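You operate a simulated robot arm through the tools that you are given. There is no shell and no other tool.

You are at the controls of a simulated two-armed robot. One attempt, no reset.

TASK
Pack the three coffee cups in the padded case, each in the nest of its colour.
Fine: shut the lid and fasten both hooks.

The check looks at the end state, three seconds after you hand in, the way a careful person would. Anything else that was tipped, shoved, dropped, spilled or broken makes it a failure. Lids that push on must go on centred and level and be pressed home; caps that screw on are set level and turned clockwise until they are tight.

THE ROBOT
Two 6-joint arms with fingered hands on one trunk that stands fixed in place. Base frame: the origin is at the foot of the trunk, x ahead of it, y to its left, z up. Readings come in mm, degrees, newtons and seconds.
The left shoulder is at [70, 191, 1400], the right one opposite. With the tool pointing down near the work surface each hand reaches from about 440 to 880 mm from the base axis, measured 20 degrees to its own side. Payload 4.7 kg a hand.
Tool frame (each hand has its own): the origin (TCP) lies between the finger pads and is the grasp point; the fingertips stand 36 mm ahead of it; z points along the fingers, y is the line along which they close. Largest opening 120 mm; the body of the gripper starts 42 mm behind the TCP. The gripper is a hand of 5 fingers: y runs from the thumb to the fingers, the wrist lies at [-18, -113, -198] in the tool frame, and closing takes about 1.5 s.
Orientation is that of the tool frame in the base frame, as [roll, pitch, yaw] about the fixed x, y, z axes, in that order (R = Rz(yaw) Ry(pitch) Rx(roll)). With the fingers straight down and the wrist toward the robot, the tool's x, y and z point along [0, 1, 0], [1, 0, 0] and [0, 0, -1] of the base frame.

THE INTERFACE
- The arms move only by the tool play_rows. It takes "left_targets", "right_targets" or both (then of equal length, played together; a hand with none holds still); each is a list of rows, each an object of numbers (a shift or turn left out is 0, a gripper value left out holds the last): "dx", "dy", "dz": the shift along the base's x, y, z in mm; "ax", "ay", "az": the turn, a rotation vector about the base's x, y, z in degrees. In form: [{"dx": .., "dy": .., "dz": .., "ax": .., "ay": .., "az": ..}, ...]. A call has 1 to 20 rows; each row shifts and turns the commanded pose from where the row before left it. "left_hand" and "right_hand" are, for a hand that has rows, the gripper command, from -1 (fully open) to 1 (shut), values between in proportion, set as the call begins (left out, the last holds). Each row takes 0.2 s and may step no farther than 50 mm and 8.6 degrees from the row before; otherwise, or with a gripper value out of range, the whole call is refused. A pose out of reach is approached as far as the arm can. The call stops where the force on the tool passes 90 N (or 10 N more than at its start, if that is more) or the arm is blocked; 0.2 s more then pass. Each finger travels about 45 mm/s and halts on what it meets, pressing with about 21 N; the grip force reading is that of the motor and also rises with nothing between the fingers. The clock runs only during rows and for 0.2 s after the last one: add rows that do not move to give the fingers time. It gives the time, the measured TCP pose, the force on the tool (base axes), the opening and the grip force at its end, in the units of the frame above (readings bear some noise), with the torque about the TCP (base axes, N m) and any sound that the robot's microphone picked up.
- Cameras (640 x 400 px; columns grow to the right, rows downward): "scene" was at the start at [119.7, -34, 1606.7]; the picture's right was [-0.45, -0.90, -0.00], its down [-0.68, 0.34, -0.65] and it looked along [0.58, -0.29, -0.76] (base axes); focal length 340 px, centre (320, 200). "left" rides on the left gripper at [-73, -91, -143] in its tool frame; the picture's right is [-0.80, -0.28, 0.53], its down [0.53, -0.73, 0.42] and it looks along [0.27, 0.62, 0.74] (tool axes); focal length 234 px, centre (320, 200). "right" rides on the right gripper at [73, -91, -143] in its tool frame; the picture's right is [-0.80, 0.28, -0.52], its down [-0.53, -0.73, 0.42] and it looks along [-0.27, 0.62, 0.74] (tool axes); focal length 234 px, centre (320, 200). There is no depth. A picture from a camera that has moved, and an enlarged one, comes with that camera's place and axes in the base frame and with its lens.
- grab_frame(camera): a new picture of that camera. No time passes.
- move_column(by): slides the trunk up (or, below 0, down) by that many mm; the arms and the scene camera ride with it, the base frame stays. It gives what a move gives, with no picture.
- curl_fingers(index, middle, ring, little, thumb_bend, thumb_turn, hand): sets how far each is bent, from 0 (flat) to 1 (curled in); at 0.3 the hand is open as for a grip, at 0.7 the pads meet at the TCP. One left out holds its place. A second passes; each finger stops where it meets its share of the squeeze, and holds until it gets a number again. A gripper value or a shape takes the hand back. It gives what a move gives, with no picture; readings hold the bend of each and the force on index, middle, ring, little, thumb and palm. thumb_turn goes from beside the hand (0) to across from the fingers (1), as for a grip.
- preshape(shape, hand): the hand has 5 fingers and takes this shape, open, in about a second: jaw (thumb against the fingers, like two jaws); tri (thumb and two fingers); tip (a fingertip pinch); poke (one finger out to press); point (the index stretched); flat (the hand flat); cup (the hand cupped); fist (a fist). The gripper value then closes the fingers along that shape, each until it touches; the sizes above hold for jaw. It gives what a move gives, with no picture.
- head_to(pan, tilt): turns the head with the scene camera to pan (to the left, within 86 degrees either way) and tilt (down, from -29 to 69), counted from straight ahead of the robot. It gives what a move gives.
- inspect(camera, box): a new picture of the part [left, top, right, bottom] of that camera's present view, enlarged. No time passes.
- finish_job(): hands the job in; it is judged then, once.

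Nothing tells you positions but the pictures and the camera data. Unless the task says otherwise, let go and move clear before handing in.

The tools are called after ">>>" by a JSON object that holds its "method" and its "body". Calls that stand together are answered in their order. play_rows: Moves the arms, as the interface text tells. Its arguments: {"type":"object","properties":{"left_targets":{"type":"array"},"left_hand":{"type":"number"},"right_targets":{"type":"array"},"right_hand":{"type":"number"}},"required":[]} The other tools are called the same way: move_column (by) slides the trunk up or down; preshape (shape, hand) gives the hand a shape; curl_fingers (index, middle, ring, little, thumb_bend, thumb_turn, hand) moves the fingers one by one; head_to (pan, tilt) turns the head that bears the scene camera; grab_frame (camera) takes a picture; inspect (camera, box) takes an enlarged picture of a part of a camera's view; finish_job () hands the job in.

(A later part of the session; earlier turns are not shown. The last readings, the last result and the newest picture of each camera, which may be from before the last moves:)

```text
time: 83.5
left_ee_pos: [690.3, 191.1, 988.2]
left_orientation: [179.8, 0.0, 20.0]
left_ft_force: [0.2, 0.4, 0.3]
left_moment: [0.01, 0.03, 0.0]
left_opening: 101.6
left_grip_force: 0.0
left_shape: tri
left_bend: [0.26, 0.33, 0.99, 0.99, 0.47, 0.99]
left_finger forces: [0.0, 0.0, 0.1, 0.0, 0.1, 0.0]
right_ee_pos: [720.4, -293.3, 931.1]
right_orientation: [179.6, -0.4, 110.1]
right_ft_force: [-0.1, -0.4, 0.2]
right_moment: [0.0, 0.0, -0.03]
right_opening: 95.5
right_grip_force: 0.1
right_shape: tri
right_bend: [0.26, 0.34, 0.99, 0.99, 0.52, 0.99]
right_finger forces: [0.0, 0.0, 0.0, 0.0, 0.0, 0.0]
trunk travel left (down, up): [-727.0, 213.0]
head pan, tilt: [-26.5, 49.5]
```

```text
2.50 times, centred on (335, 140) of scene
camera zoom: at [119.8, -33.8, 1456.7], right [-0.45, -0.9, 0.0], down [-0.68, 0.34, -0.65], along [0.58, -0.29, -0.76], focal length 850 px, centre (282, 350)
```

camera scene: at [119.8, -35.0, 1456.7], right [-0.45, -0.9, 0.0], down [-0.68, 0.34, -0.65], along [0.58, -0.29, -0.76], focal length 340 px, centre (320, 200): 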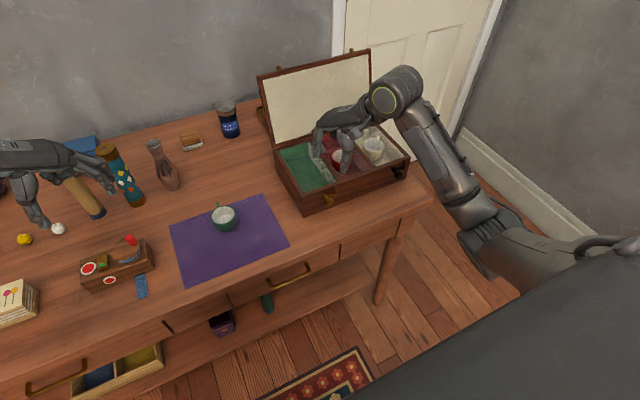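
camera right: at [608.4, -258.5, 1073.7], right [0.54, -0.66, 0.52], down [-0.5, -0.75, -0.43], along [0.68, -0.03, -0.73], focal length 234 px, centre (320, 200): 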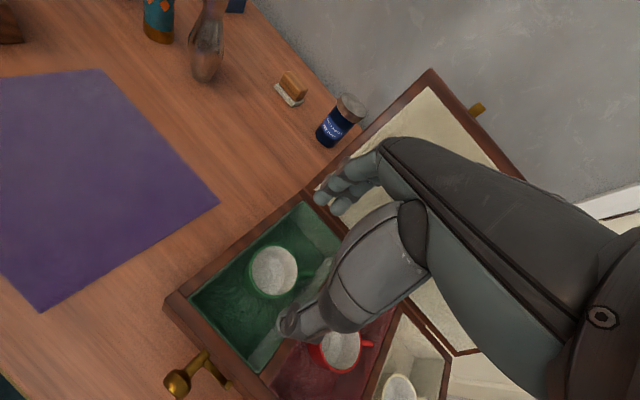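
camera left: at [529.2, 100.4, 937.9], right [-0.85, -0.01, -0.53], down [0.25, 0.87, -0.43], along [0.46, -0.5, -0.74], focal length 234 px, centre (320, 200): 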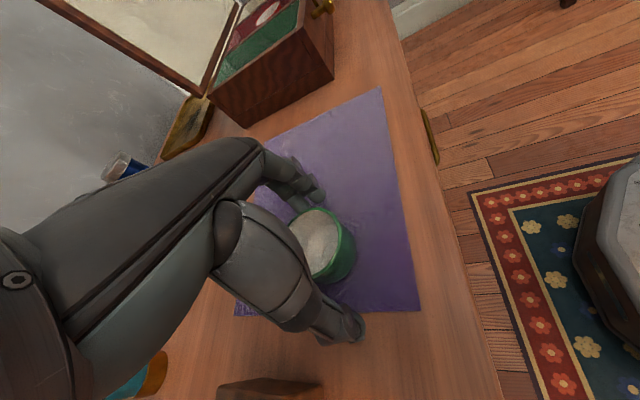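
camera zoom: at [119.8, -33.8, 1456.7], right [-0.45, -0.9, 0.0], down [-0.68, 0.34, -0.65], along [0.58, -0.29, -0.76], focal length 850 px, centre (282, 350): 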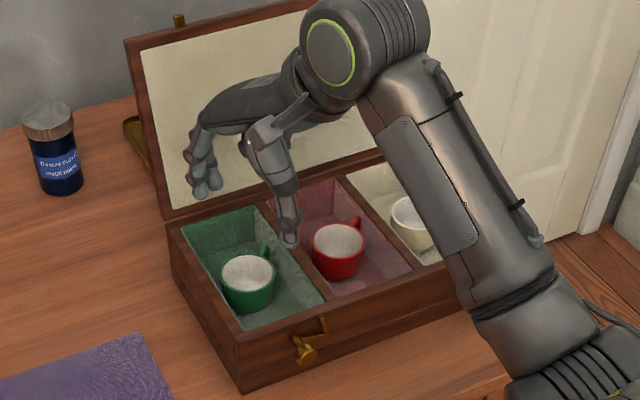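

All three cups are in their nests. Next I'll study the hooks and lid, so I'm pulling the right hand back and taking zoomed views.

>>> {"method": "play_rows", "body": {"right_targets": [{"dx": -40, "dy": -10}, {"dx": -40, "dy": -15}, {"dx": -40, "dy": -15}, {"dx": -40, "dy": -15}, {"dx": -40, "dy": -15, "dz": -10}, {}], "right_hand": -0.6}}

>>> {"method": "grab_frame", "body": {"camera": "right"}}

>>> {"method": "inspect", "body": {"camera": "scene", "box": [310, 170, 370, 220]}}

>>> {"method": "inspect", "body": {"camera": "scene", "box": [250, 40, 420, 220]}}

```text
time: 85.0
left_ee_pos: [690.2, 192.3, 987.4]
left_orientation: [179.8, 0.2, 20.1]
left_ft_force: [-0.3, 0.5, -0.4]
left_moment: [0.0, 0.0, -0.01]
left_opening: 101.8
left_grip_force: 0.0
left_shape: tri
left_bend: [0.26, 0.33, 0.99, 0.99, 0.47, 0.99]
left_finger forces: [0.0, 0.1, 0.0, 0.0, 0.0, 0.0]
right_ee_pos: [522.4, -361.7, 919.8]
right_orientation: [179.6, -0.2, 110.2]
right_ft_force: [0.5, 0.7, -1.1]
right_moment: [0.0, 0.05, 0.0]
right_opening: 96.0
right_grip_force: 0.1
right_shape: tri
right_bend: [0.26, 0.34, 0.99, 0.99, 0.52, 0.99]
right_finger forces: [0.0, 0.1, 0.1, 0.0, 0.0, 0.0]
trunk travel left (down, up): [-727.0, 213.0]
head pan, tilt: [-26.5, 49.5]
```

```text
taken
camera right: at [410.8, -326.8, 1062.1], right [0.54, -0.66, 0.52], down [-0.5, -0.75, -0.43], along [0.68, -0.03, -0.73], focal length 234 px, centre (320, 200)
```

right: 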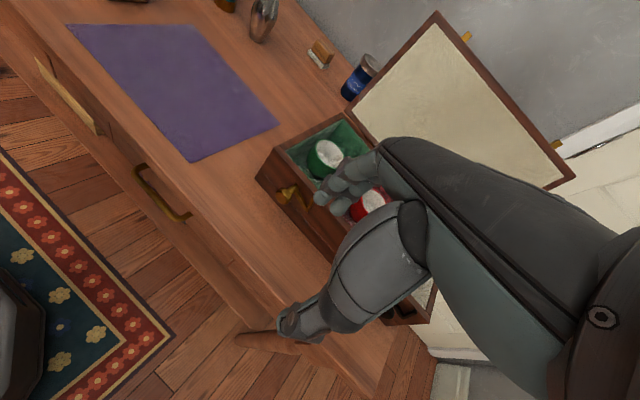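

```text
8.00 times, centred on (340, 195) of scene
camera zoom: at [121.0, -32.9, 1456.6], right [-0.44, -0.9, 0.0], down [-0.68, 0.34, -0.65], along [0.58, -0.29, -0.76], focal length 2718 px, centre (160, 240)
```

zoom: 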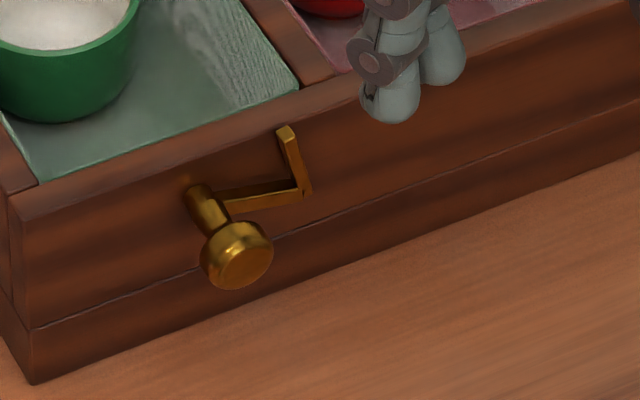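

```text
2.22 times, centred on (335, 130) of scene
camera zoom: at [121.0, -32.9, 1456.6], right [-0.44, -0.9, 0.0], down [-0.68, 0.34, -0.65], along [0.58, -0.29, -0.76], focal length 755 px, centre (287, 356)
```

zoom: 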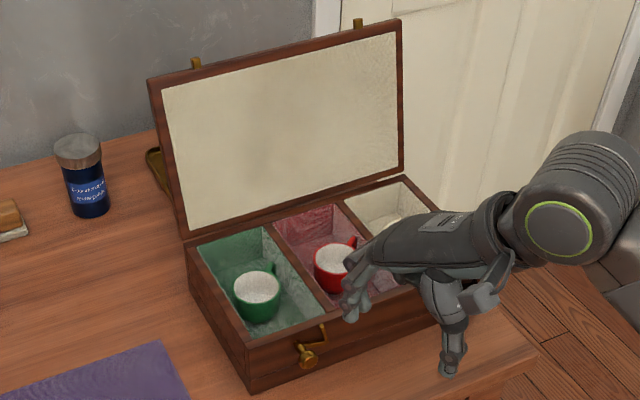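

>>> {"method": "inspect", "body": {"camera": "scene", "box": [360, 140, 430, 200]}}

>>> {"method": "inspect", "body": {"camera": "scene", "box": [265, 35, 385, 95]}}

>>> {"method": "inspect", "body": {"camera": "right", "box": [240, 120, 340, 240]}}

>>> {"method": "inspect", "body": {"camera": "right", "box": [420, 0, 600, 200]}}

```text
6.67 times, centred on (395, 170) of scene
camera zoom: at [121.0, -32.9, 1456.6], right [-0.44, -0.9, 0.0], down [-0.68, 0.34, -0.65], along [0.58, -0.29, -0.76], focal length 2265 px, centre (-180, 400)
```

zoom: 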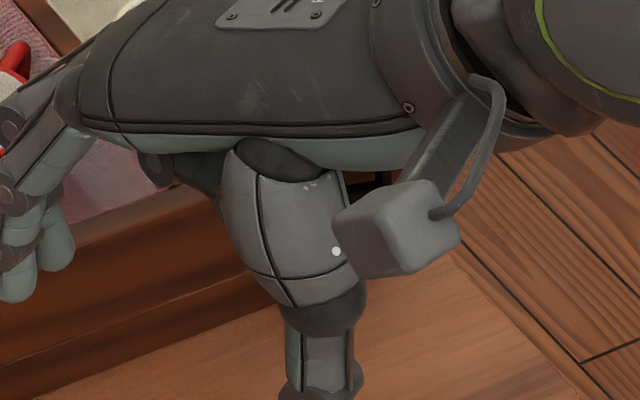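

```text
5.33 times, centred on (325, 65) of scene
camera zoom: at [121.0, -32.9, 1456.6], right [-0.44, -0.9, 0.0], down [-0.68, 0.34, -0.65], along [0.58, -0.29, -0.76], focal length 1812 px, centre (293, 920)
```

zoom: 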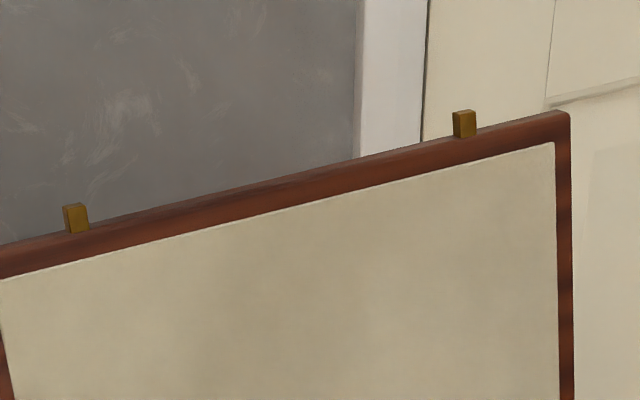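

```text
3.33 times, centred on (290, 180) of right
camera zoom: at [410.8, -326.8, 1062.1], right [0.54, -0.66, 0.52], down [-0.5, -0.75, -0.43], along [0.68, -0.03, -0.73], focal length 781 px, centre (420, 267)
```

zoom: 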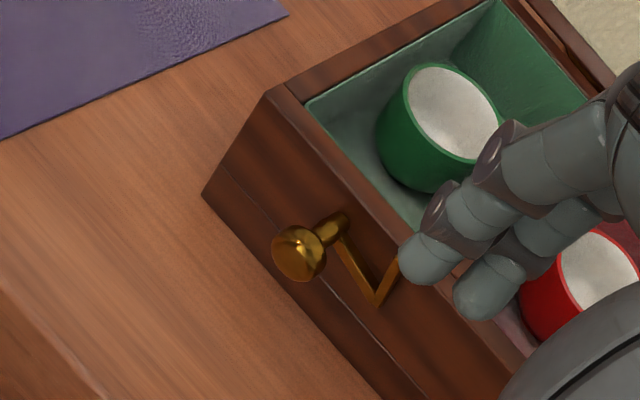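

```text
2.00 times, centred on (510, 100) of right
camera zoom: at [410.8, -326.8, 1062.1], right [0.54, -0.66, 0.52], down [-0.5, -0.75, -0.43], along [0.68, -0.03, -0.73], focal length 468 px, centre (-60, 400)
```

zoom: 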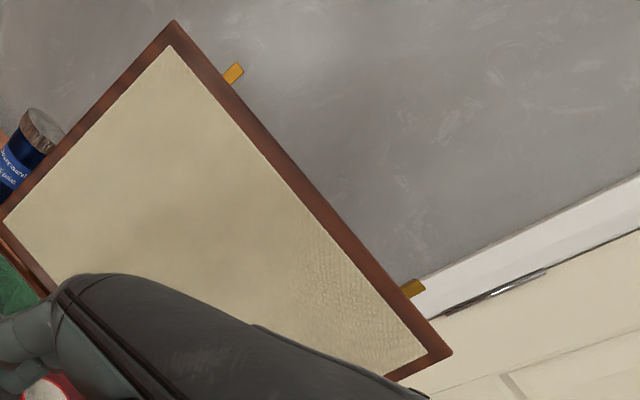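

The hooks are posts with a knob and a bent crank. They turn so that the crank swings up over the small brass blocks on the lid's free edge. I triangulate that edge at about (880, y, 1020). First I close the lid by straddling its top edge with the right hand, thumb in front and fingers behind, and walking it down.

>>> {"method": "preshape", "body": {"shape": "jaw", "hand": "right"}}

>>> {"method": "play_rows", "body": {"right_targets": [{"dx": 20, "dz": 25, "az": -7}, {"dx": 25, "dz": 25, "az": -7}, {"dx": 25, "dy": -8, "dz": 25, "az": -6.2}, {"dx": 30, "dy": -8, "dz": 25}, {"dx": 30, "dy": -8, "dz": 25}, {"dx": 30, "dy": -8, "dz": 25}, {"dx": 30, "dz": 20}, {}]}}

>>> {"method": "grab_frame", "body": {"camera": "scene"}}

>>> {"method": "grab_frame", "body": {"camera": "right"}}

```text
time: 85.8
left_ee_pos: [688.7, 191.8, 988.9]
left_orientation: [179.7, 0.0, 20.0]
left_ft_force: [0.0, 0.3, 0.0]
left_moment: [0.03, 0.03, 0.02]
left_opening: 101.7
left_grip_force: 0.1
left_shape: tri
left_bend: [0.26, 0.33, 0.99, 0.99, 0.47, 0.99]
left_finger forces: [0.0, 0.0, 0.0, 0.0, 0.1, 0.0]
right_ee_pos: [523.5, -362.5, 919.2]
right_orientation: [179.5, -0.2, 110.2]
right_ft_force: [-0.1, -0.1, 0.2]
right_moment: [0.01, -0.02, -0.03]
right_opening: 119.8
right_grip_force: 0.1
right_shape: jaw
right_bend: [0.3, 0.3, 0.3, 0.3, 0.3, 0.98]
right_finger forces: [0.0, 0.0, 0.0, 0.0, 0.1, 0.0]
trunk travel left (down, up): [-727.0, 213.0]
head pan, tilt: [-26.5, 49.5]
```

```text
time: 87.7
left_ee_pos: [690.4, 191.7, 988.9]
left_orientation: [179.9, 0.2, 20.0]
left_ft_force: [-0.4, 0.0, 0.5]
left_moment: [-0.03, -0.04, 0.02]
left_opening: 101.8
left_grip_force: 0.0
left_shape: tri
left_bend: [0.26, 0.33, 0.99, 0.99, 0.47, 0.99]
left_finger forces: [0.0, 0.0, 0.0, 0.0, 0.1, 0.0]
right_ee_pos: [712.9, -396.0, 1091.7]
right_orientation: [179.5, -0.4, 90.1]
right_ft_force: [-0.1, 0.3, 0.9]
right_moment: [0.02, 0.0, 0.01]
right_opening: 119.9
right_grip_force: 0.1
right_shape: jaw
right_bend: [0.3, 0.3, 0.3, 0.3, 0.3, 0.98]
right_finger forces: [0.0, 0.0, 0.0, 0.0, 0.0, 0.1]
trunk travel left (down, up): [-727.0, 213.0]
head pan, tilt: [-26.5, 49.5]
```

```text
taken
camera scene: at [119.0, -34.4, 1456.8], right [-0.45, -0.9, 0.0], down [-0.68, 0.34, -0.65], along [0.58, -0.29, -0.76], focal length 340 px, centre (320, 200)
```

scene: 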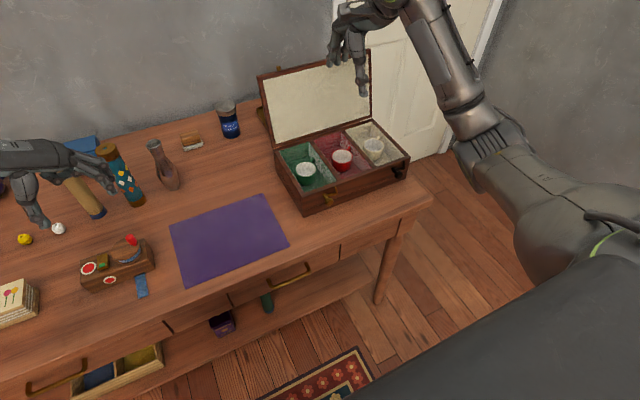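

```text
taken
camera right: at [618.3, -324.5, 1234.1], right [0.28, -0.81, 0.52], down [-0.73, -0.53, -0.43], along [0.63, -0.26, -0.73], focal length 234 px, centre (320, 200)
```

right: 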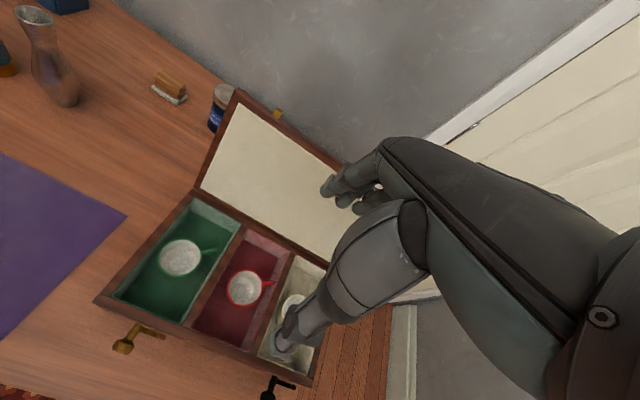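

>>> {"method": "head_to", "body": {"pan": -28, "tilt": 38}}

>>> {"method": "play_rows", "body": {"right_targets": [{"dx": 35, "dz": 3}, {"dx": 35}, {"dx": 35}, {"dx": 35}, {"dx": 35}, {"dx": 8}, {}]}}

>>> {"method": "grab_frame", "body": {"camera": "scene"}}

>>> {"method": "grab_frame", "body": {"camera": "right"}}

```text
time: 88.4
left_ee_pos: [689.9, 191.0, 989.1]
left_orientation: [179.8, 0.1, 20.0]
left_ft_force: [-1.0, -0.1, 0.1]
left_moment: [0.02, 0.01, -0.02]
left_opening: 102.1
left_grip_force: 0.2
left_shape: tri
left_bend: [0.26, 0.33, 0.99, 0.99, 0.47, 0.99]
left_finger forces: [0.0, 0.0, 0.0, 0.0, 0.0, 0.0]
right_ee_pos: [713.2, -395.5, 1091.2]
right_orientation: [179.6, -0.3, 90.0]
right_ft_force: [-0.7, 0.6, 0.4]
right_moment: [0.02, -0.03, 0.0]
right_opening: 119.9
right_grip_force: 0.1
right_shape: jaw
right_bend: [0.3, 0.3, 0.3, 0.3, 0.3, 0.98]
right_finger forces: [0.0, 0.0, 0.0, 0.0, 0.0, 0.1]
trunk travel left (down, up): [-727.0, 213.0]
head pan, tilt: [-28.0, 38.0]
```

```text
time: 90.0
left_ee_pos: [689.6, 191.5, 989.3]
left_orientation: [179.8, 0.1, 20.0]
left_ft_force: [0.1, -0.3, 0.3]
left_moment: [-0.02, -0.01, 0.01]
left_opening: 101.9
left_grip_force: 0.1
left_shape: tri
left_bend: [0.26, 0.33, 0.99, 0.99, 0.47, 0.99]
left_finger forces: [0.1, 0.0, 0.0, 0.0, 0.0, 0.0]
right_ee_pos: [894.6, -395.0, 1091.2]
right_orientation: [179.5, -0.4, 89.9]
right_ft_force: [-1.6, -0.2, 0.6]
right_moment: [-0.01, 0.0, 0.01]
right_opening: 119.8
right_grip_force: 0.0
right_shape: jaw
right_bend: [0.3, 0.3, 0.3, 0.3, 0.3, 0.98]
right_finger forces: [0.0, 0.0, 0.1, 0.0, 0.1, 0.0]
trunk travel left (down, up): [-727.0, 213.0]
head pan, tilt: [-28.0, 38.0]
```

```text
taken
camera scene: at [126.7, -39.7, 1473.2], right [-0.47, -0.88, 0.0], down [-0.54, 0.29, -0.79], along [0.7, -0.37, -0.62], focal length 340 px, centre (320, 200)
```

scene: 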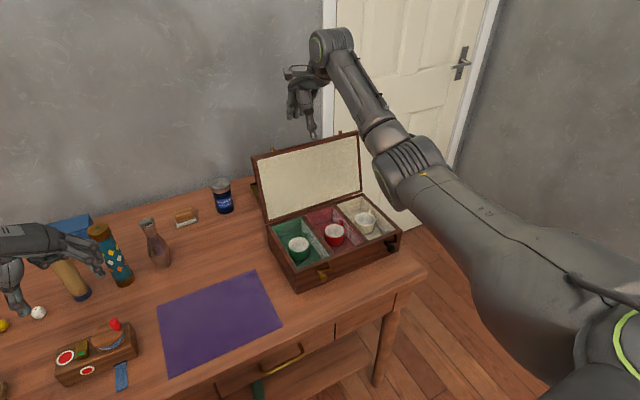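

```text
taken
camera right: at [801.2, -323.2, 1234.7], right [0.28, -0.81, 0.52], down [-0.73, -0.53, -0.43], along [0.63, -0.26, -0.73], focal length 234 px, centre (320, 200)
```

right: 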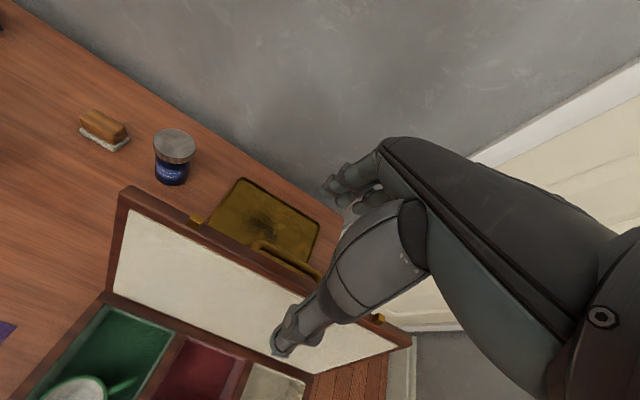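

>>> {"method": "play_rows", "body": {"right_targets": [{"dz": -30}, {"dz": -25}, {"dz": -20}, {}]}}

>>> {"method": "inspect", "body": {"camera": "scene", "box": [230, 20, 430, 220]}}

>>> {"method": "grab_frame", "body": {"camera": "right"}}

```text
time: 91.0
left_ee_pos: [690.9, 190.6, 988.2]
left_orientation: [179.7, 0.1, 20.0]
left_ft_force: [0.3, -0.5, 0.2]
left_moment: [0.01, 0.02, -0.01]
left_opening: 101.9
left_grip_force: 0.1
left_shape: tri
left_bend: [0.26, 0.33, 0.99, 0.99, 0.47, 0.99]
left_finger forces: [0.0, 0.0, 0.0, 0.0, 0.0, 0.0]
right_ee_pos: [894.4, -395.5, 1016.3]
right_orientation: [179.5, -0.4, 90.0]
right_ft_force: [-0.2, -0.2, 0.3]
right_moment: [-0.03, -0.05, 0.0]
right_opening: 119.9
right_grip_force: 0.1
right_shape: jaw
right_bend: [0.3, 0.3, 0.3, 0.3, 0.3, 0.98]
right_finger forces: [0.0, 0.0, 0.0, 0.1, 0.0, 0.1]
trunk travel left (down, up): [-727.0, 213.0]
head pan, tilt: [-28.0, 38.0]
```

```text
2.00 times, centred on (330, 120) of scene
camera zoom: at [126.5, -39.7, 1473.2], right [-0.47, -0.88, 0.0], down [-0.54, 0.29, -0.79], along [0.7, -0.37, -0.62], focal length 680 px, centre (300, 360)
```

zoom: 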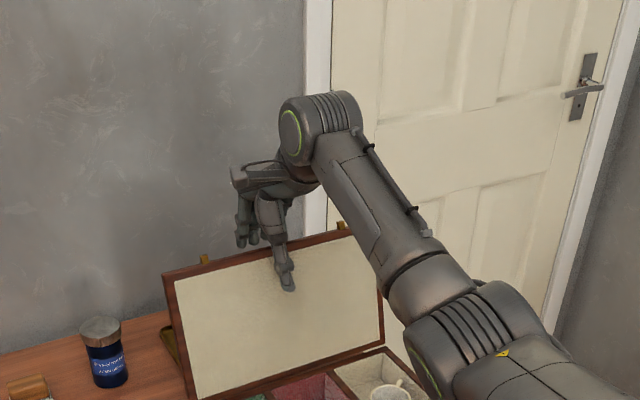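

```text
taken
camera right: at [801.4, -322.3, 1158.8], right [0.28, -0.81, 0.52], down [-0.73, -0.53, -0.43], along [0.63, -0.26, -0.73], focal length 234 px, centre (320, 200)
```

right: 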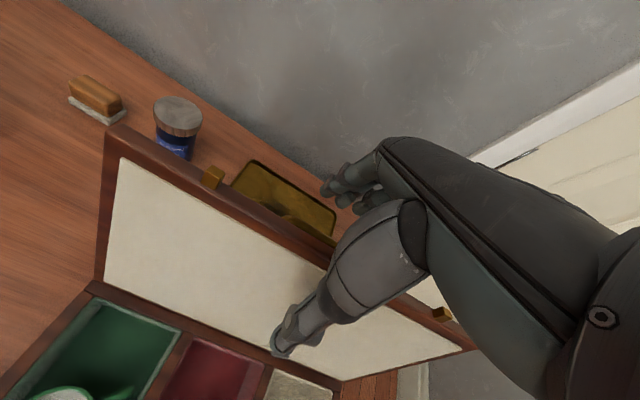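

The hand straddles the lid. I'll centre it on the edge, narrow the opening so the lid is loosely trapped, then start swinging it forward.

>>> {"method": "play_rows", "body": {"right_targets": [{"dx": -7, "dz": -6}, {"dx": -7, "dz": -6}, {}, {}, {}, {}], "right_hand": -0.1}}

>>> {"method": "inspect", "body": {"camera": "scene", "box": [230, 20, 430, 220]}}

>>> {"method": "grab_frame", "body": {"camera": "right"}}

```text
time: 92.4
left_ee_pos: [690.8, 191.5, 989.1]
left_orientation: [179.8, 0.0, 20.0]
left_ft_force: [0.4, 0.4, 0.0]
left_moment: [0.02, 0.01, -0.02]
left_opening: 101.7
left_grip_force: 0.1
left_shape: tri
left_bend: [0.26, 0.33, 0.99, 0.99, 0.47, 0.99]
left_finger forces: [0.0, 0.0, 0.0, 0.0, 0.0, 0.1]
right_ee_pos: [881.4, -395.5, 1003.6]
right_orientation: [179.6, -0.3, 90.0]
right_ft_force: [1.0, 0.0, 0.2]
right_moment: [0.01, -0.03, 0.0]
right_opening: 67.1
right_grip_force: 0.0
right_shape: jaw
right_bend: [0.74, 0.43, 0.4, 0.4, 0.68, 1.0]
right_finger forces: [0.4, 0.2, 0.3, 0.1, 0.0, 0.1]
trunk travel left (down, up): [-727.0, 213.0]
head pan, tilt: [-28.0, 38.0]
```

```text
2.00 times, centred on (330, 120) of scene
camera zoom: at [126.8, -39.8, 1473.2], right [-0.47, -0.88, 0.0], down [-0.54, 0.29, -0.79], along [0.7, -0.37, -0.62], focal length 680 px, centre (300, 360)
```

zoom: 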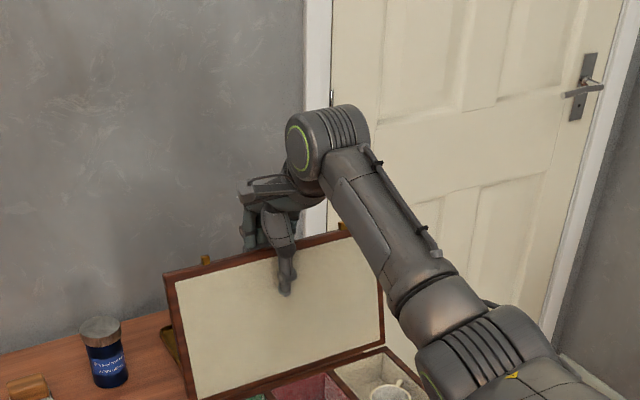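

```text
taken
camera right: at [787.2, -323.1, 1147.2], right [0.28, -0.81, 0.52], down [-0.73, -0.53, -0.43], along [0.63, -0.26, -0.73], focal length 234 px, centre (320, 200)
```

right: 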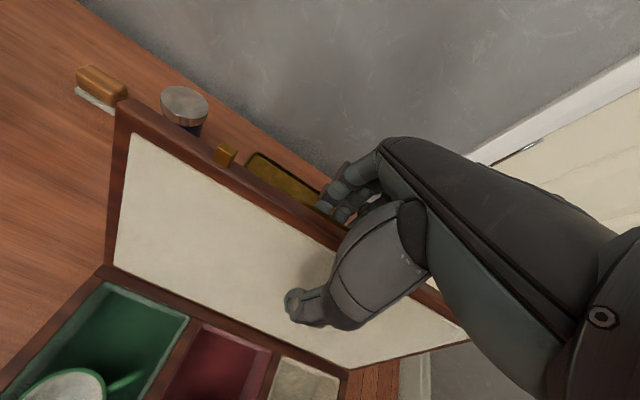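

>>> {"method": "play_rows", "body": {"right_targets": [{"dx": -10, "dz": 2}, {"dx": -10, "dz": 2}, {"dx": -10, "dz": 2}, {}]}}

>>> {"method": "inspect", "body": {"camera": "scene", "box": [230, 20, 430, 220]}}

>>> {"method": "grab_frame", "body": {"camera": "right"}}

```text
time: 93.4
left_ee_pos: [691.1, 191.2, 988.5]
left_orientation: [179.8, 0.1, 20.1]
left_ft_force: [0.2, -0.7, 0.1]
left_moment: [-0.03, 0.01, -0.02]
left_opening: 102.1
left_grip_force: 0.0
left_shape: tri
left_bend: [0.26, 0.33, 0.99, 0.99, 0.47, 0.99]
left_finger forces: [0.1, 0.1, 0.0, 0.1, 0.0, 0.1]
right_ee_pos: [849.3, -395.8, 1011.1]
right_orientation: [179.5, -0.2, 90.0]
right_ft_force: [-0.4, 0.1, 0.1]
right_moment: [-0.01, 0.0, -0.02]
right_opening: 66.6
right_grip_force: 0.0
right_shape: jaw
right_bend: [0.74, 0.43, 0.4, 0.4, 0.68, 1.0]
right_finger forces: [0.1, 0.1, 0.1, 0.0, 0.0, 0.0]
trunk travel left (down, up): [-727.0, 213.0]
head pan, tilt: [-28.0, 38.0]
```

```text
2.00 times, centred on (330, 120) of scene
camera zoom: at [126.9, -39.6, 1473.1], right [-0.47, -0.88, 0.0], down [-0.54, 0.29, -0.79], along [0.7, -0.37, -0.62], focal length 680 px, centre (300, 360)
```

zoom: 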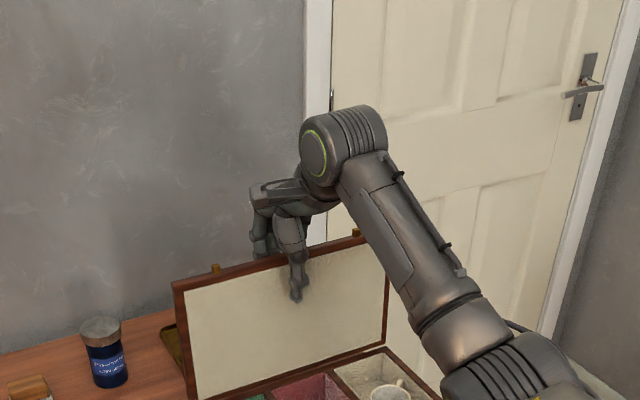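

```text
taken
camera right: at [756.0, -324.2, 1153.9], right [0.28, -0.81, 0.52], down [-0.73, -0.53, -0.43], along [0.63, -0.26, -0.73], focal length 234 px, centre (320, 200)
```

right: 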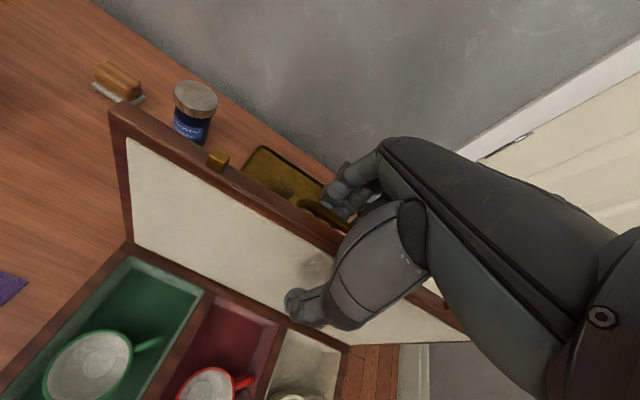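

The lid follows freely. Continuing forward past vertical, then rotating the hand along with the lid.

>>> {"method": "play_rows", "body": {"right_targets": [{"dx": -13, "dz": 2}, {"dx": -13}, {"dx": -13, "ay": -4}, {"dx": -13, "dz": -1, "ay": -4}, {}]}}

>>> {"method": "inspect", "body": {"camera": "scene", "box": [230, 20, 430, 220]}}

>>> {"method": "grab_frame", "body": {"camera": "right"}}

```text
time: 94.6
left_ee_pos: [690.5, 191.9, 988.3]
left_orientation: [179.8, 0.1, 20.1]
left_ft_force: [-0.1, 0.0, 0.3]
left_moment: [-0.04, 0.03, -0.01]
left_opening: 101.8
left_grip_force: 0.1
left_shape: tri
left_bend: [0.26, 0.33, 0.99, 0.99, 0.47, 0.99]
left_finger forces: [0.0, 0.0, 0.0, 0.0, 0.1, 0.1]
right_ee_pos: [798.0, -394.2, 1012.9]
right_orientation: [171.5, -0.4, 90.1]
right_ft_force: [-1.3, -0.9, 0.3]
right_moment: [0.0, 0.03, 0.02]
right_opening: 66.4
right_grip_force: 0.1
right_shape: jaw
right_bend: [0.74, 0.43, 0.4, 0.4, 0.68, 1.0]
right_finger forces: [0.1, 0.0, 0.0, 0.0, 0.8, 0.0]
trunk travel left (down, up): [-727.0, 213.0]
head pan, tilt: [-28.0, 38.0]
```

```text
2.00 times, centred on (330, 120) of scene
camera zoom: at [127.0, -39.4, 1473.1], right [-0.47, -0.88, 0.0], down [-0.54, 0.29, -0.79], along [0.7, -0.37, -0.62], focal length 680 px, centre (300, 360)
```

zoom: 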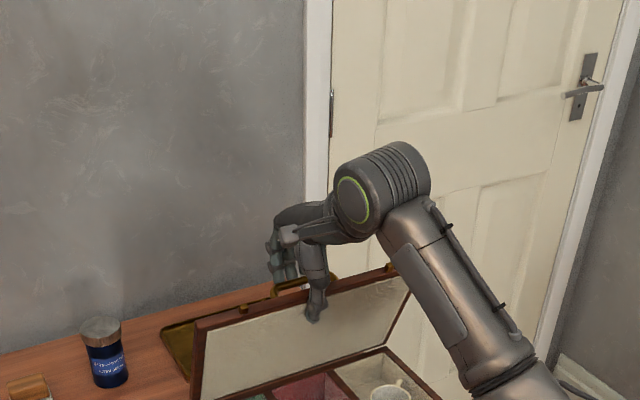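

```text
taken
camera right: at [684.7, -322.9, 1141.6], right [0.2, -0.81, 0.56], down [-0.66, -0.53, -0.53], along [0.72, -0.26, -0.64], focal length 234 px, centre (320, 200)
```

right: 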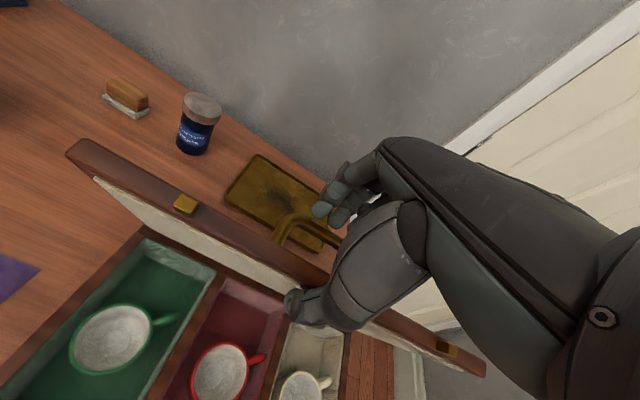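

>>> {"method": "play_rows", "body": {"right_targets": [{"dx": -13, "dz": -4, "ay": -4}, {"dx": -13, "dz": -4, "ay": -4}, {"dx": -12, "dz": -4.5, "ay": -4}, {"dx": -12, "dz": -4.5, "ay": -4}, {}]}}

>>> {"method": "inspect", "body": {"camera": "scene", "box": [230, 50, 430, 250]}}

>>> {"method": "grab_frame", "body": {"camera": "right"}}

```text
time: 95.8
left_ee_pos: [690.8, 192.4, 987.3]
left_orientation: [179.9, 0.1, 20.0]
left_ft_force: [-0.1, -0.5, -1.0]
left_moment: [-0.03, 0.0, 0.0]
left_opening: 101.8
left_grip_force: 0.0
left_shape: tri
left_bend: [0.26, 0.33, 0.99, 0.99, 0.47, 0.99]
left_finger forces: [0.1, 0.0, 0.0, 0.0, 0.0, 0.0]
right_ee_pos: [748.0, -393.7, 997.0]
right_orientation: [155.6, -0.3, 90.1]
right_ft_force: [-0.8, -0.1, -0.1]
right_moment: [0.04, 0.03, 0.04]
right_opening: 66.7
right_grip_force: 0.0
right_shape: jaw
right_bend: [0.74, 0.43, 0.4, 0.4, 0.68, 1.0]
right_finger forces: [0.0, 0.1, 0.0, 0.1, 1.3, 0.1]
trunk travel left (down, up): [-727.0, 213.0]
head pan, tilt: [-28.0, 38.0]
```

```text
2.00 times, centred on (330, 150) of scene
camera zoom: at [126.9, -39.5, 1473.1], right [-0.47, -0.88, 0.0], down [-0.54, 0.29, -0.79], along [0.7, -0.37, -0.62], focal length 680 px, centre (300, 300)
```

zoom: 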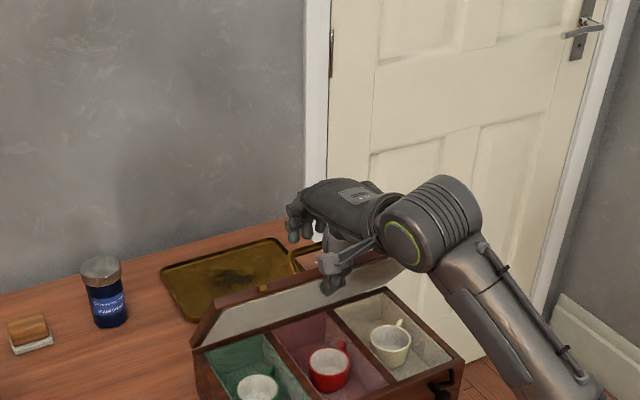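

```text
taken
camera right: at [604.3, -323.0, 1089.3], right [0.04, -0.81, 0.59], down [-0.49, -0.53, -0.69], along [0.87, -0.26, -0.41], focal length 234 px, centre (320, 200)
```

right: 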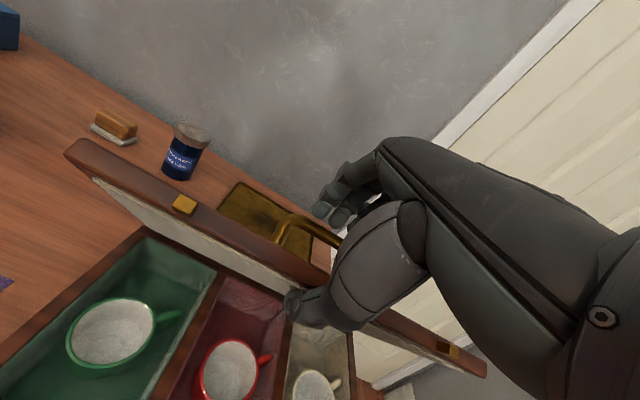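

>>> {"method": "play_rows", "body": {"right_targets": [{"dx": -11.5, "dz": -6, "ay": -4}, {"dx": -11.5, "dz": -6, "ay": -4}, {"dx": -10.5, "dz": -7.5, "ay": -4}, {"dx": -10.5, "dz": -7.5, "ay": -4}, {"dx": -9.3, "dz": -9, "ay": -4}, {"dx": -9.3, "dz": -9, "ay": -4}, {}]}}

>>> {"method": "inspect", "body": {"camera": "scene", "box": [230, 70, 430, 270]}}

>>> {"method": "grab_frame", "body": {"camera": "right"}}

```text
time: 97.4
left_ee_pos: [690.4, 191.8, 988.6]
left_orientation: [179.8, 0.2, 20.0]
left_ft_force: [-0.2, -0.4, 0.4]
left_moment: [-0.03, 0.02, 0.01]
left_opening: 101.4
left_grip_force: 0.0
left_shape: tri
left_bend: [0.26, 0.33, 0.99, 0.99, 0.47, 0.99]
left_finger forces: [0.1, 0.0, 0.0, 0.0, 0.0, 0.1]
right_ee_pos: [686.4, -394.6, 951.5]
right_orientation: [131.5, -0.2, 90.2]
right_ft_force: [-0.4, -0.7, -2.6]
right_moment: [0.0, 0.01, 0.0]
right_opening: 67.5
right_grip_force: 0.1
right_shape: jaw
right_bend: [0.74, 0.43, 0.4, 0.4, 0.67, 1.0]
right_finger forces: [0.0, 0.1, 0.0, 0.1, 1.9, 0.0]
trunk travel left (down, up): [-727.0, 213.0]
head pan, tilt: [-28.0, 38.0]
```

```text
2.00 times, centred on (330, 170) of scene
camera zoom: at [126.9, -39.8, 1473.1], right [-0.47, -0.88, 0.0], down [-0.54, 0.29, -0.79], along [0.7, -0.37, -0.62], focal length 680 px, centre (300, 260)
```

zoom: 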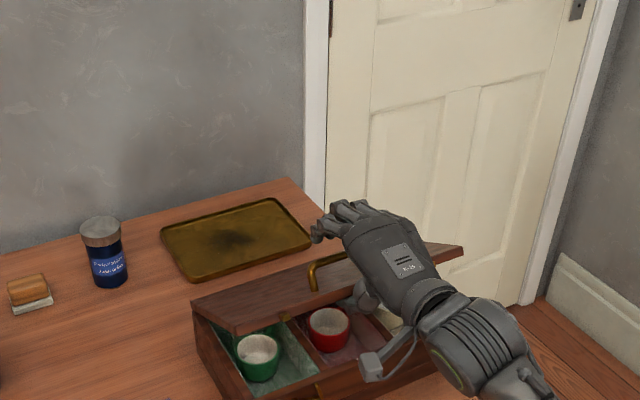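

```text
taken
camera right: at [516.9, -323.0, 977.9], right [-0.2, -0.81, 0.55], down [-0.17, -0.53, -0.83], along [0.96, -0.26, -0.02], focal length 234 px, centre (320, 200)
```

right: 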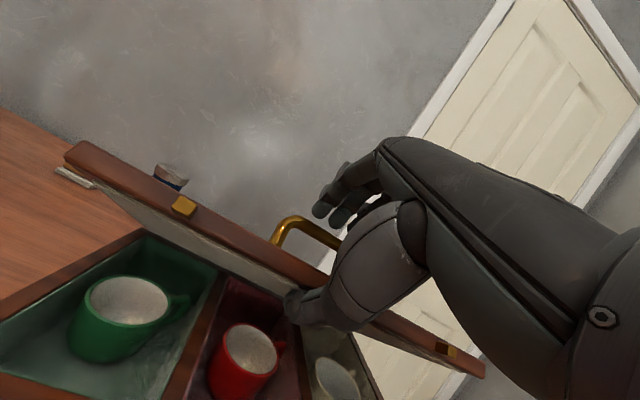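

The lid rests on the thumb at about 30° and descends with the hand. Continuing down.

>>> {"method": "play_rows", "body": {"right_targets": [{"dx": -9, "dz": -10, "ay": -4}, {"dx": -9, "dz": -10, "ay": -4}, {"dx": -8, "dz": -10, "ay": -2}, {"dx": -8, "dz": -10}, {}]}}

>>> {"method": "inspect", "body": {"camera": "scene", "box": [230, 70, 430, 270]}}

>>> {"method": "grab_frame", "body": {"camera": "right"}}

```text
time: 98.6
left_ee_pos: [690.0, 191.3, 988.6]
left_orientation: [179.8, 0.1, 19.9]
left_ft_force: [-0.6, 0.2, -0.4]
left_moment: [0.01, -0.03, 0.03]
left_opening: 102.2
left_grip_force: 0.1
left_shape: tri
left_bend: [0.26, 0.33, 0.99, 0.99, 0.47, 0.99]
left_finger forces: [0.1, 0.1, 0.0, 0.0, 0.0, 0.0]
right_ee_pos: [651.4, -395.5, 910.8]
right_orientation: [121.6, -0.2, 90.3]
right_ft_force: [1.5, -0.6, -2.9]
right_moment: [0.02, -0.04, 0.0]
right_opening: 67.8
right_grip_force: 0.0
right_shape: jaw
right_bend: [0.74, 0.43, 0.4, 0.4, 0.67, 1.0]
right_finger forces: [0.0, 0.0, 0.1, 0.1, 2.3, 0.0]
trunk travel left (down, up): [-727.0, 213.0]
head pan, tilt: [-28.0, 38.0]
```

```text
2.00 times, centred on (330, 170) of scene
camera zoom: at [127.0, -39.9, 1473.1], right [-0.47, -0.88, 0.0], down [-0.54, 0.29, -0.79], along [0.7, -0.37, -0.62], focal length 680 px, centre (300, 260)
```

zoom: 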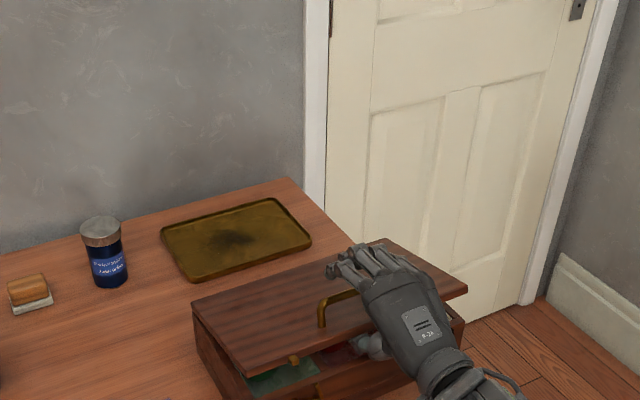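

```text
taken
camera right: at [480.3, -323.2, 908.0], right [-0.3, -0.81, 0.51], down [-0.02, -0.53, -0.85], along [0.95, -0.26, 0.14], focal length 234 px, centre (320, 200)
```

right: 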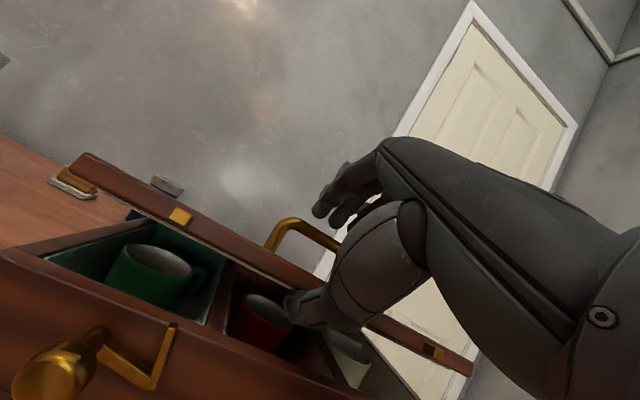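

>>> {"method": "play_rows", "body": {"right_targets": [{"dx": -6, "dz": -8}, {"dx": -6, "dz": -8}, {}]}}

>>> {"method": "grab_frame", "body": {"camera": "right"}}

>>> {"method": "inspect", "body": {"camera": "scene", "box": [250, 110, 410, 270]}}

```text
time: 99.4
left_ee_pos: [690.6, 191.6, 988.0]
left_orientation: [179.8, 0.2, 20.0]
left_ft_force: [0.4, 0.4, 0.0]
left_moment: [0.03, -0.01, 0.01]
left_opening: 101.7
left_grip_force: 0.0
left_shape: tri
left_bend: [0.26, 0.33, 0.99, 0.99, 0.47, 0.99]
left_finger forces: [0.0, 0.0, 0.1, 0.0, 0.1, 0.0]
right_ee_pos: [639.7, -396.0, 895.0]
right_orientation: [121.7, -0.2, 90.3]
right_ft_force: [1.2, -0.1, -2.3]
right_moment: [-0.03, 0.01, -0.02]
right_opening: 68.1
right_grip_force: 0.0
right_shape: jaw
right_bend: [0.74, 0.43, 0.4, 0.4, 0.67, 1.0]
right_finger forces: [0.1, 0.0, 0.1, 0.1, 2.0, 0.0]
trunk travel left (down, up): [-727.0, 213.0]
head pan, tilt: [-28.0, 38.0]
```

```text
taken
camera right: at [468.7, -324.0, 892.6], right [-0.3, -0.81, 0.51], down [-0.02, -0.53, -0.85], along [0.95, -0.26, 0.14], focal length 234 px, centre (320, 200)
```

right: 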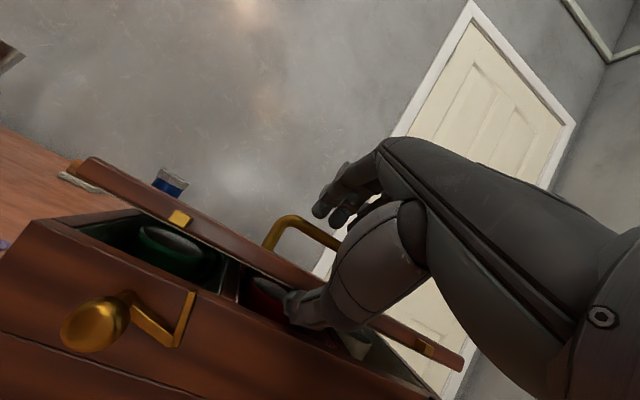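

```text
2.50 times, centred on (330, 190) of scene
camera zoom: at [127.0, -39.9, 1473.1], right [-0.47, -0.88, 0.0], down [-0.54, 0.29, -0.79], along [0.7, -0.37, -0.62], focal length 850 px, centre (295, 225)
```

zoom: 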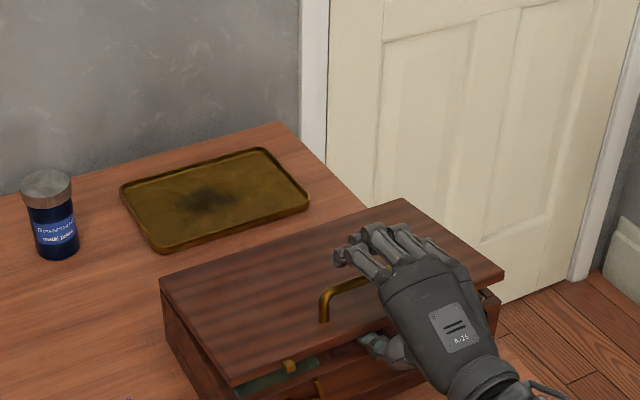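

The lid is about 12° open on the thumb. The fingers are near the lid's carry handle, so I'll straighten them upward before sliding the thumb out.

>>> {"method": "curl_fingers", "body": {"hand": "right", "index": 0.0, "middle": 0.0, "ring": 0.0, "little": 0.0}}

>>> {"method": "grab_frame", "body": {"camera": "right"}}

>>> {"method": "inspect", "body": {"camera": "scene", "box": [250, 110, 410, 270]}}

```text
time: 100.4
left_ee_pos: [689.6, 191.7, 989.0]
left_orientation: [179.8, 0.1, 20.0]
left_ft_force: [-0.1, 0.0, -0.6]
left_moment: [-0.03, -0.01, -0.01]
left_opening: 101.8
left_grip_force: 0.1
left_shape: tri
left_bend: [0.26, 0.33, 0.99, 0.99, 0.47, 0.99]
left_finger forces: [0.0, 0.0, 0.0, 0.1, 0.0, 0.1]
right_ee_pos: [639.4, -394.9, 895.4]
right_orientation: [121.6, -0.2, 90.2]
right_ft_force: [0.4, -0.6, -2.2]
right_moment: [0.01, -0.03, -0.04]
right_opening: 148.3
right_grip_force: 0.8
right_shape: fingers
right_bend: [0.0, 0.0, 0.0, 0.0, 0.67, 1.0]
right_finger forces: [0.1, 0.1, 0.0, 0.1, 2.1, 0.0]
trunk travel left (down, up): [-727.0, 213.0]
head pan, tilt: [-28.0, 38.0]
```

```text
taken
camera right: at [468.7, -324.0, 892.7], right [-0.3, -0.81, 0.51], down [-0.02, -0.53, -0.85], along [0.95, -0.26, 0.14], focal length 234 px, centre (320, 200)
```

right: 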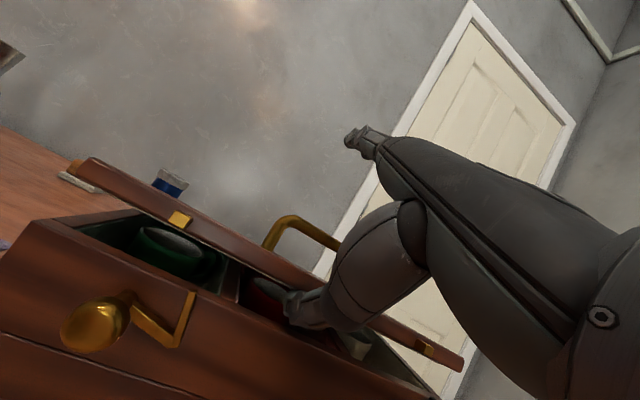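

```text
2.50 times, centred on (330, 190) of scene
camera zoom: at [126.8, -39.9, 1473.1], right [-0.47, -0.88, 0.0], down [-0.54, 0.29, -0.79], along [0.7, -0.37, -0.62], focal length 850 px, centre (295, 225)
```

zoom: 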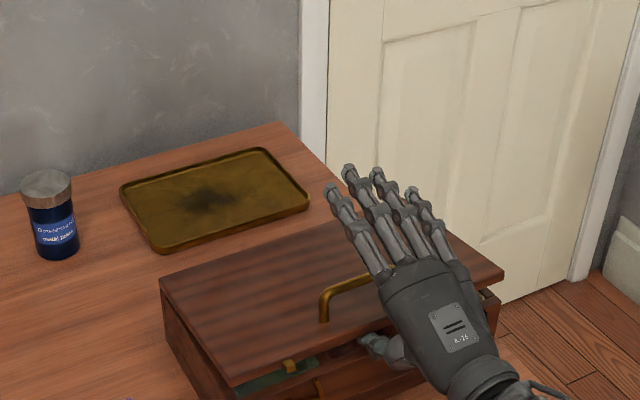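

>>> {"method": "play_rows", "body": {"right_targets": [{"dx": -12, "dz": -3}, {"dx": -12, "dz": -3}, {"dx": -12}, {"dx": -12}, {"dx": -15}, {"dx": -20}, {"dx": -20}, {}]}}

>>> {"method": "grab_frame", "body": {"camera": "right"}}

>>> {"method": "inspect", "body": {"camera": "scene", "box": [250, 110, 410, 290]}}

```text
time: 102.2
left_ee_pos: [690.1, 191.7, 988.1]
left_orientation: [179.8, 0.0, 20.0]
left_ft_force: [-0.6, 0.1, -0.2]
left_moment: [-0.05, -0.03, -0.01]
left_opening: 101.5
left_grip_force: 0.1
left_shape: tri
left_bend: [0.26, 0.33, 0.99, 0.99, 0.47, 0.99]
left_finger forces: [0.0, 0.0, 0.0, 0.0, 0.1, 0.0]
right_ee_pos: [537.5, -395.0, 889.2]
right_orientation: [121.6, -0.1, 90.2]
right_ft_force: [0.3, 0.0, -0.3]
right_moment: [0.01, 0.02, -0.02]
right_opening: 146.2
right_grip_force: 0.1
right_shape: fingers
right_bend: [0.0, 0.0, 0.0, 0.0, 0.68, 1.0]
right_finger forces: [0.1, 0.0, 0.1, 0.0, 0.1, 0.0]
trunk travel left (down, up): [-727.0, 213.0]
head pan, tilt: [-28.0, 38.0]
```

```text
taken
camera right: at [365.6, -323.0, 886.4], right [-0.3, -0.81, 0.51], down [-0.02, -0.53, -0.85], along [0.95, -0.26, 0.14], focal length 234 px, centre (320, 200)
```

right: 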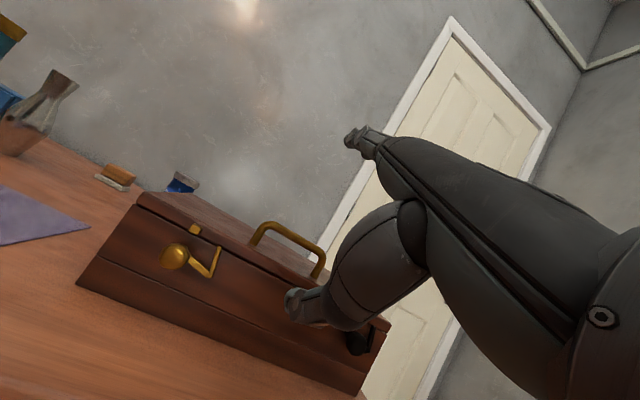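

```text
2.22 times, centred on (330, 200) of scene
camera zoom: at [127.1, -39.7, 1473.1], right [-0.47, -0.88, 0.0], down [-0.54, 0.29, -0.79], along [0.7, -0.37, -0.62], focal length 755 px, centre (298, 200)
```

zoom: 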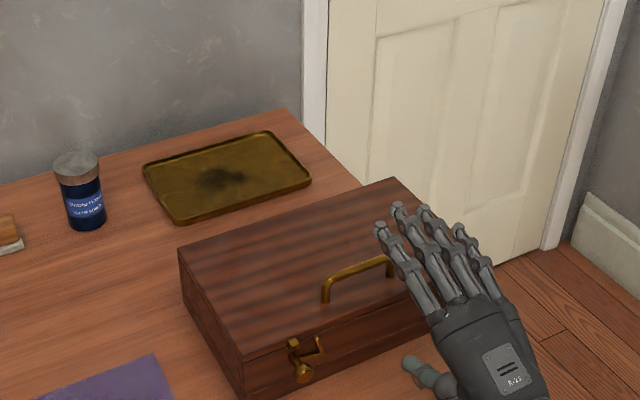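

The lid is closed. Now a close look at the left hook and its block.

>>> {"method": "inspect", "body": {"camera": "right", "box": [70, 170, 270, 310]}}

>>> {"method": "inspect", "body": {"camera": "scene", "box": [290, 240, 350, 290]}}

>>> {"method": "inspect", "body": {"camera": "right", "box": [320, 300, 420, 400]}}

```text
2.86 times, centred on (170, 240) of right
camera zoom: at [365.6, -323.0, 886.4], right [-0.3, -0.81, 0.51], down [-0.02, -0.53, -0.85], along [0.95, -0.26, 0.14], focal length 669 px, centre (749, 86)
```

zoom: 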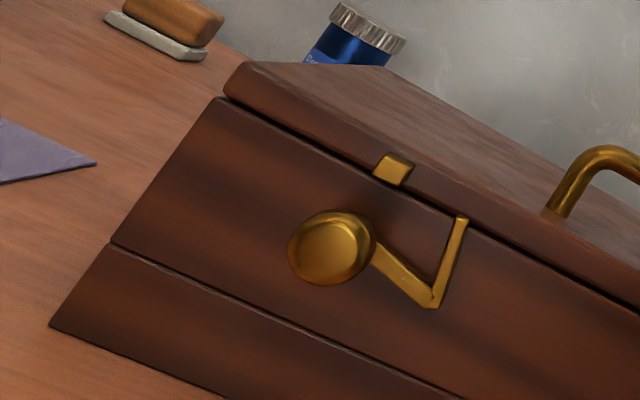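

```text
8.00 times, centred on (320, 265) of scene
camera zoom: at [127.1, -39.7, 1473.1], right [-0.47, -0.88, 0.0], down [-0.54, 0.29, -0.79], along [0.7, -0.37, -0.62], focal length 2718 px, centre (320, -320)
```

zoom: 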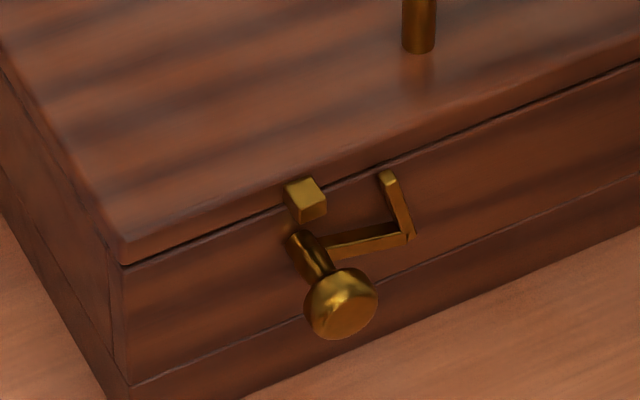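

```text
4.00 times, centred on (370, 350) of right
camera zoom: at [365.6, -323.0, 886.4], right [-0.3, -0.81, 0.51], down [-0.02, -0.53, -0.85], along [0.95, -0.26, 0.14], focal length 937 px, centre (120, -400)
```

zoom: 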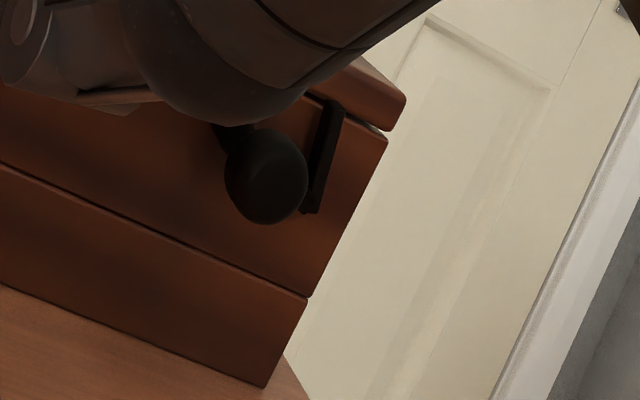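

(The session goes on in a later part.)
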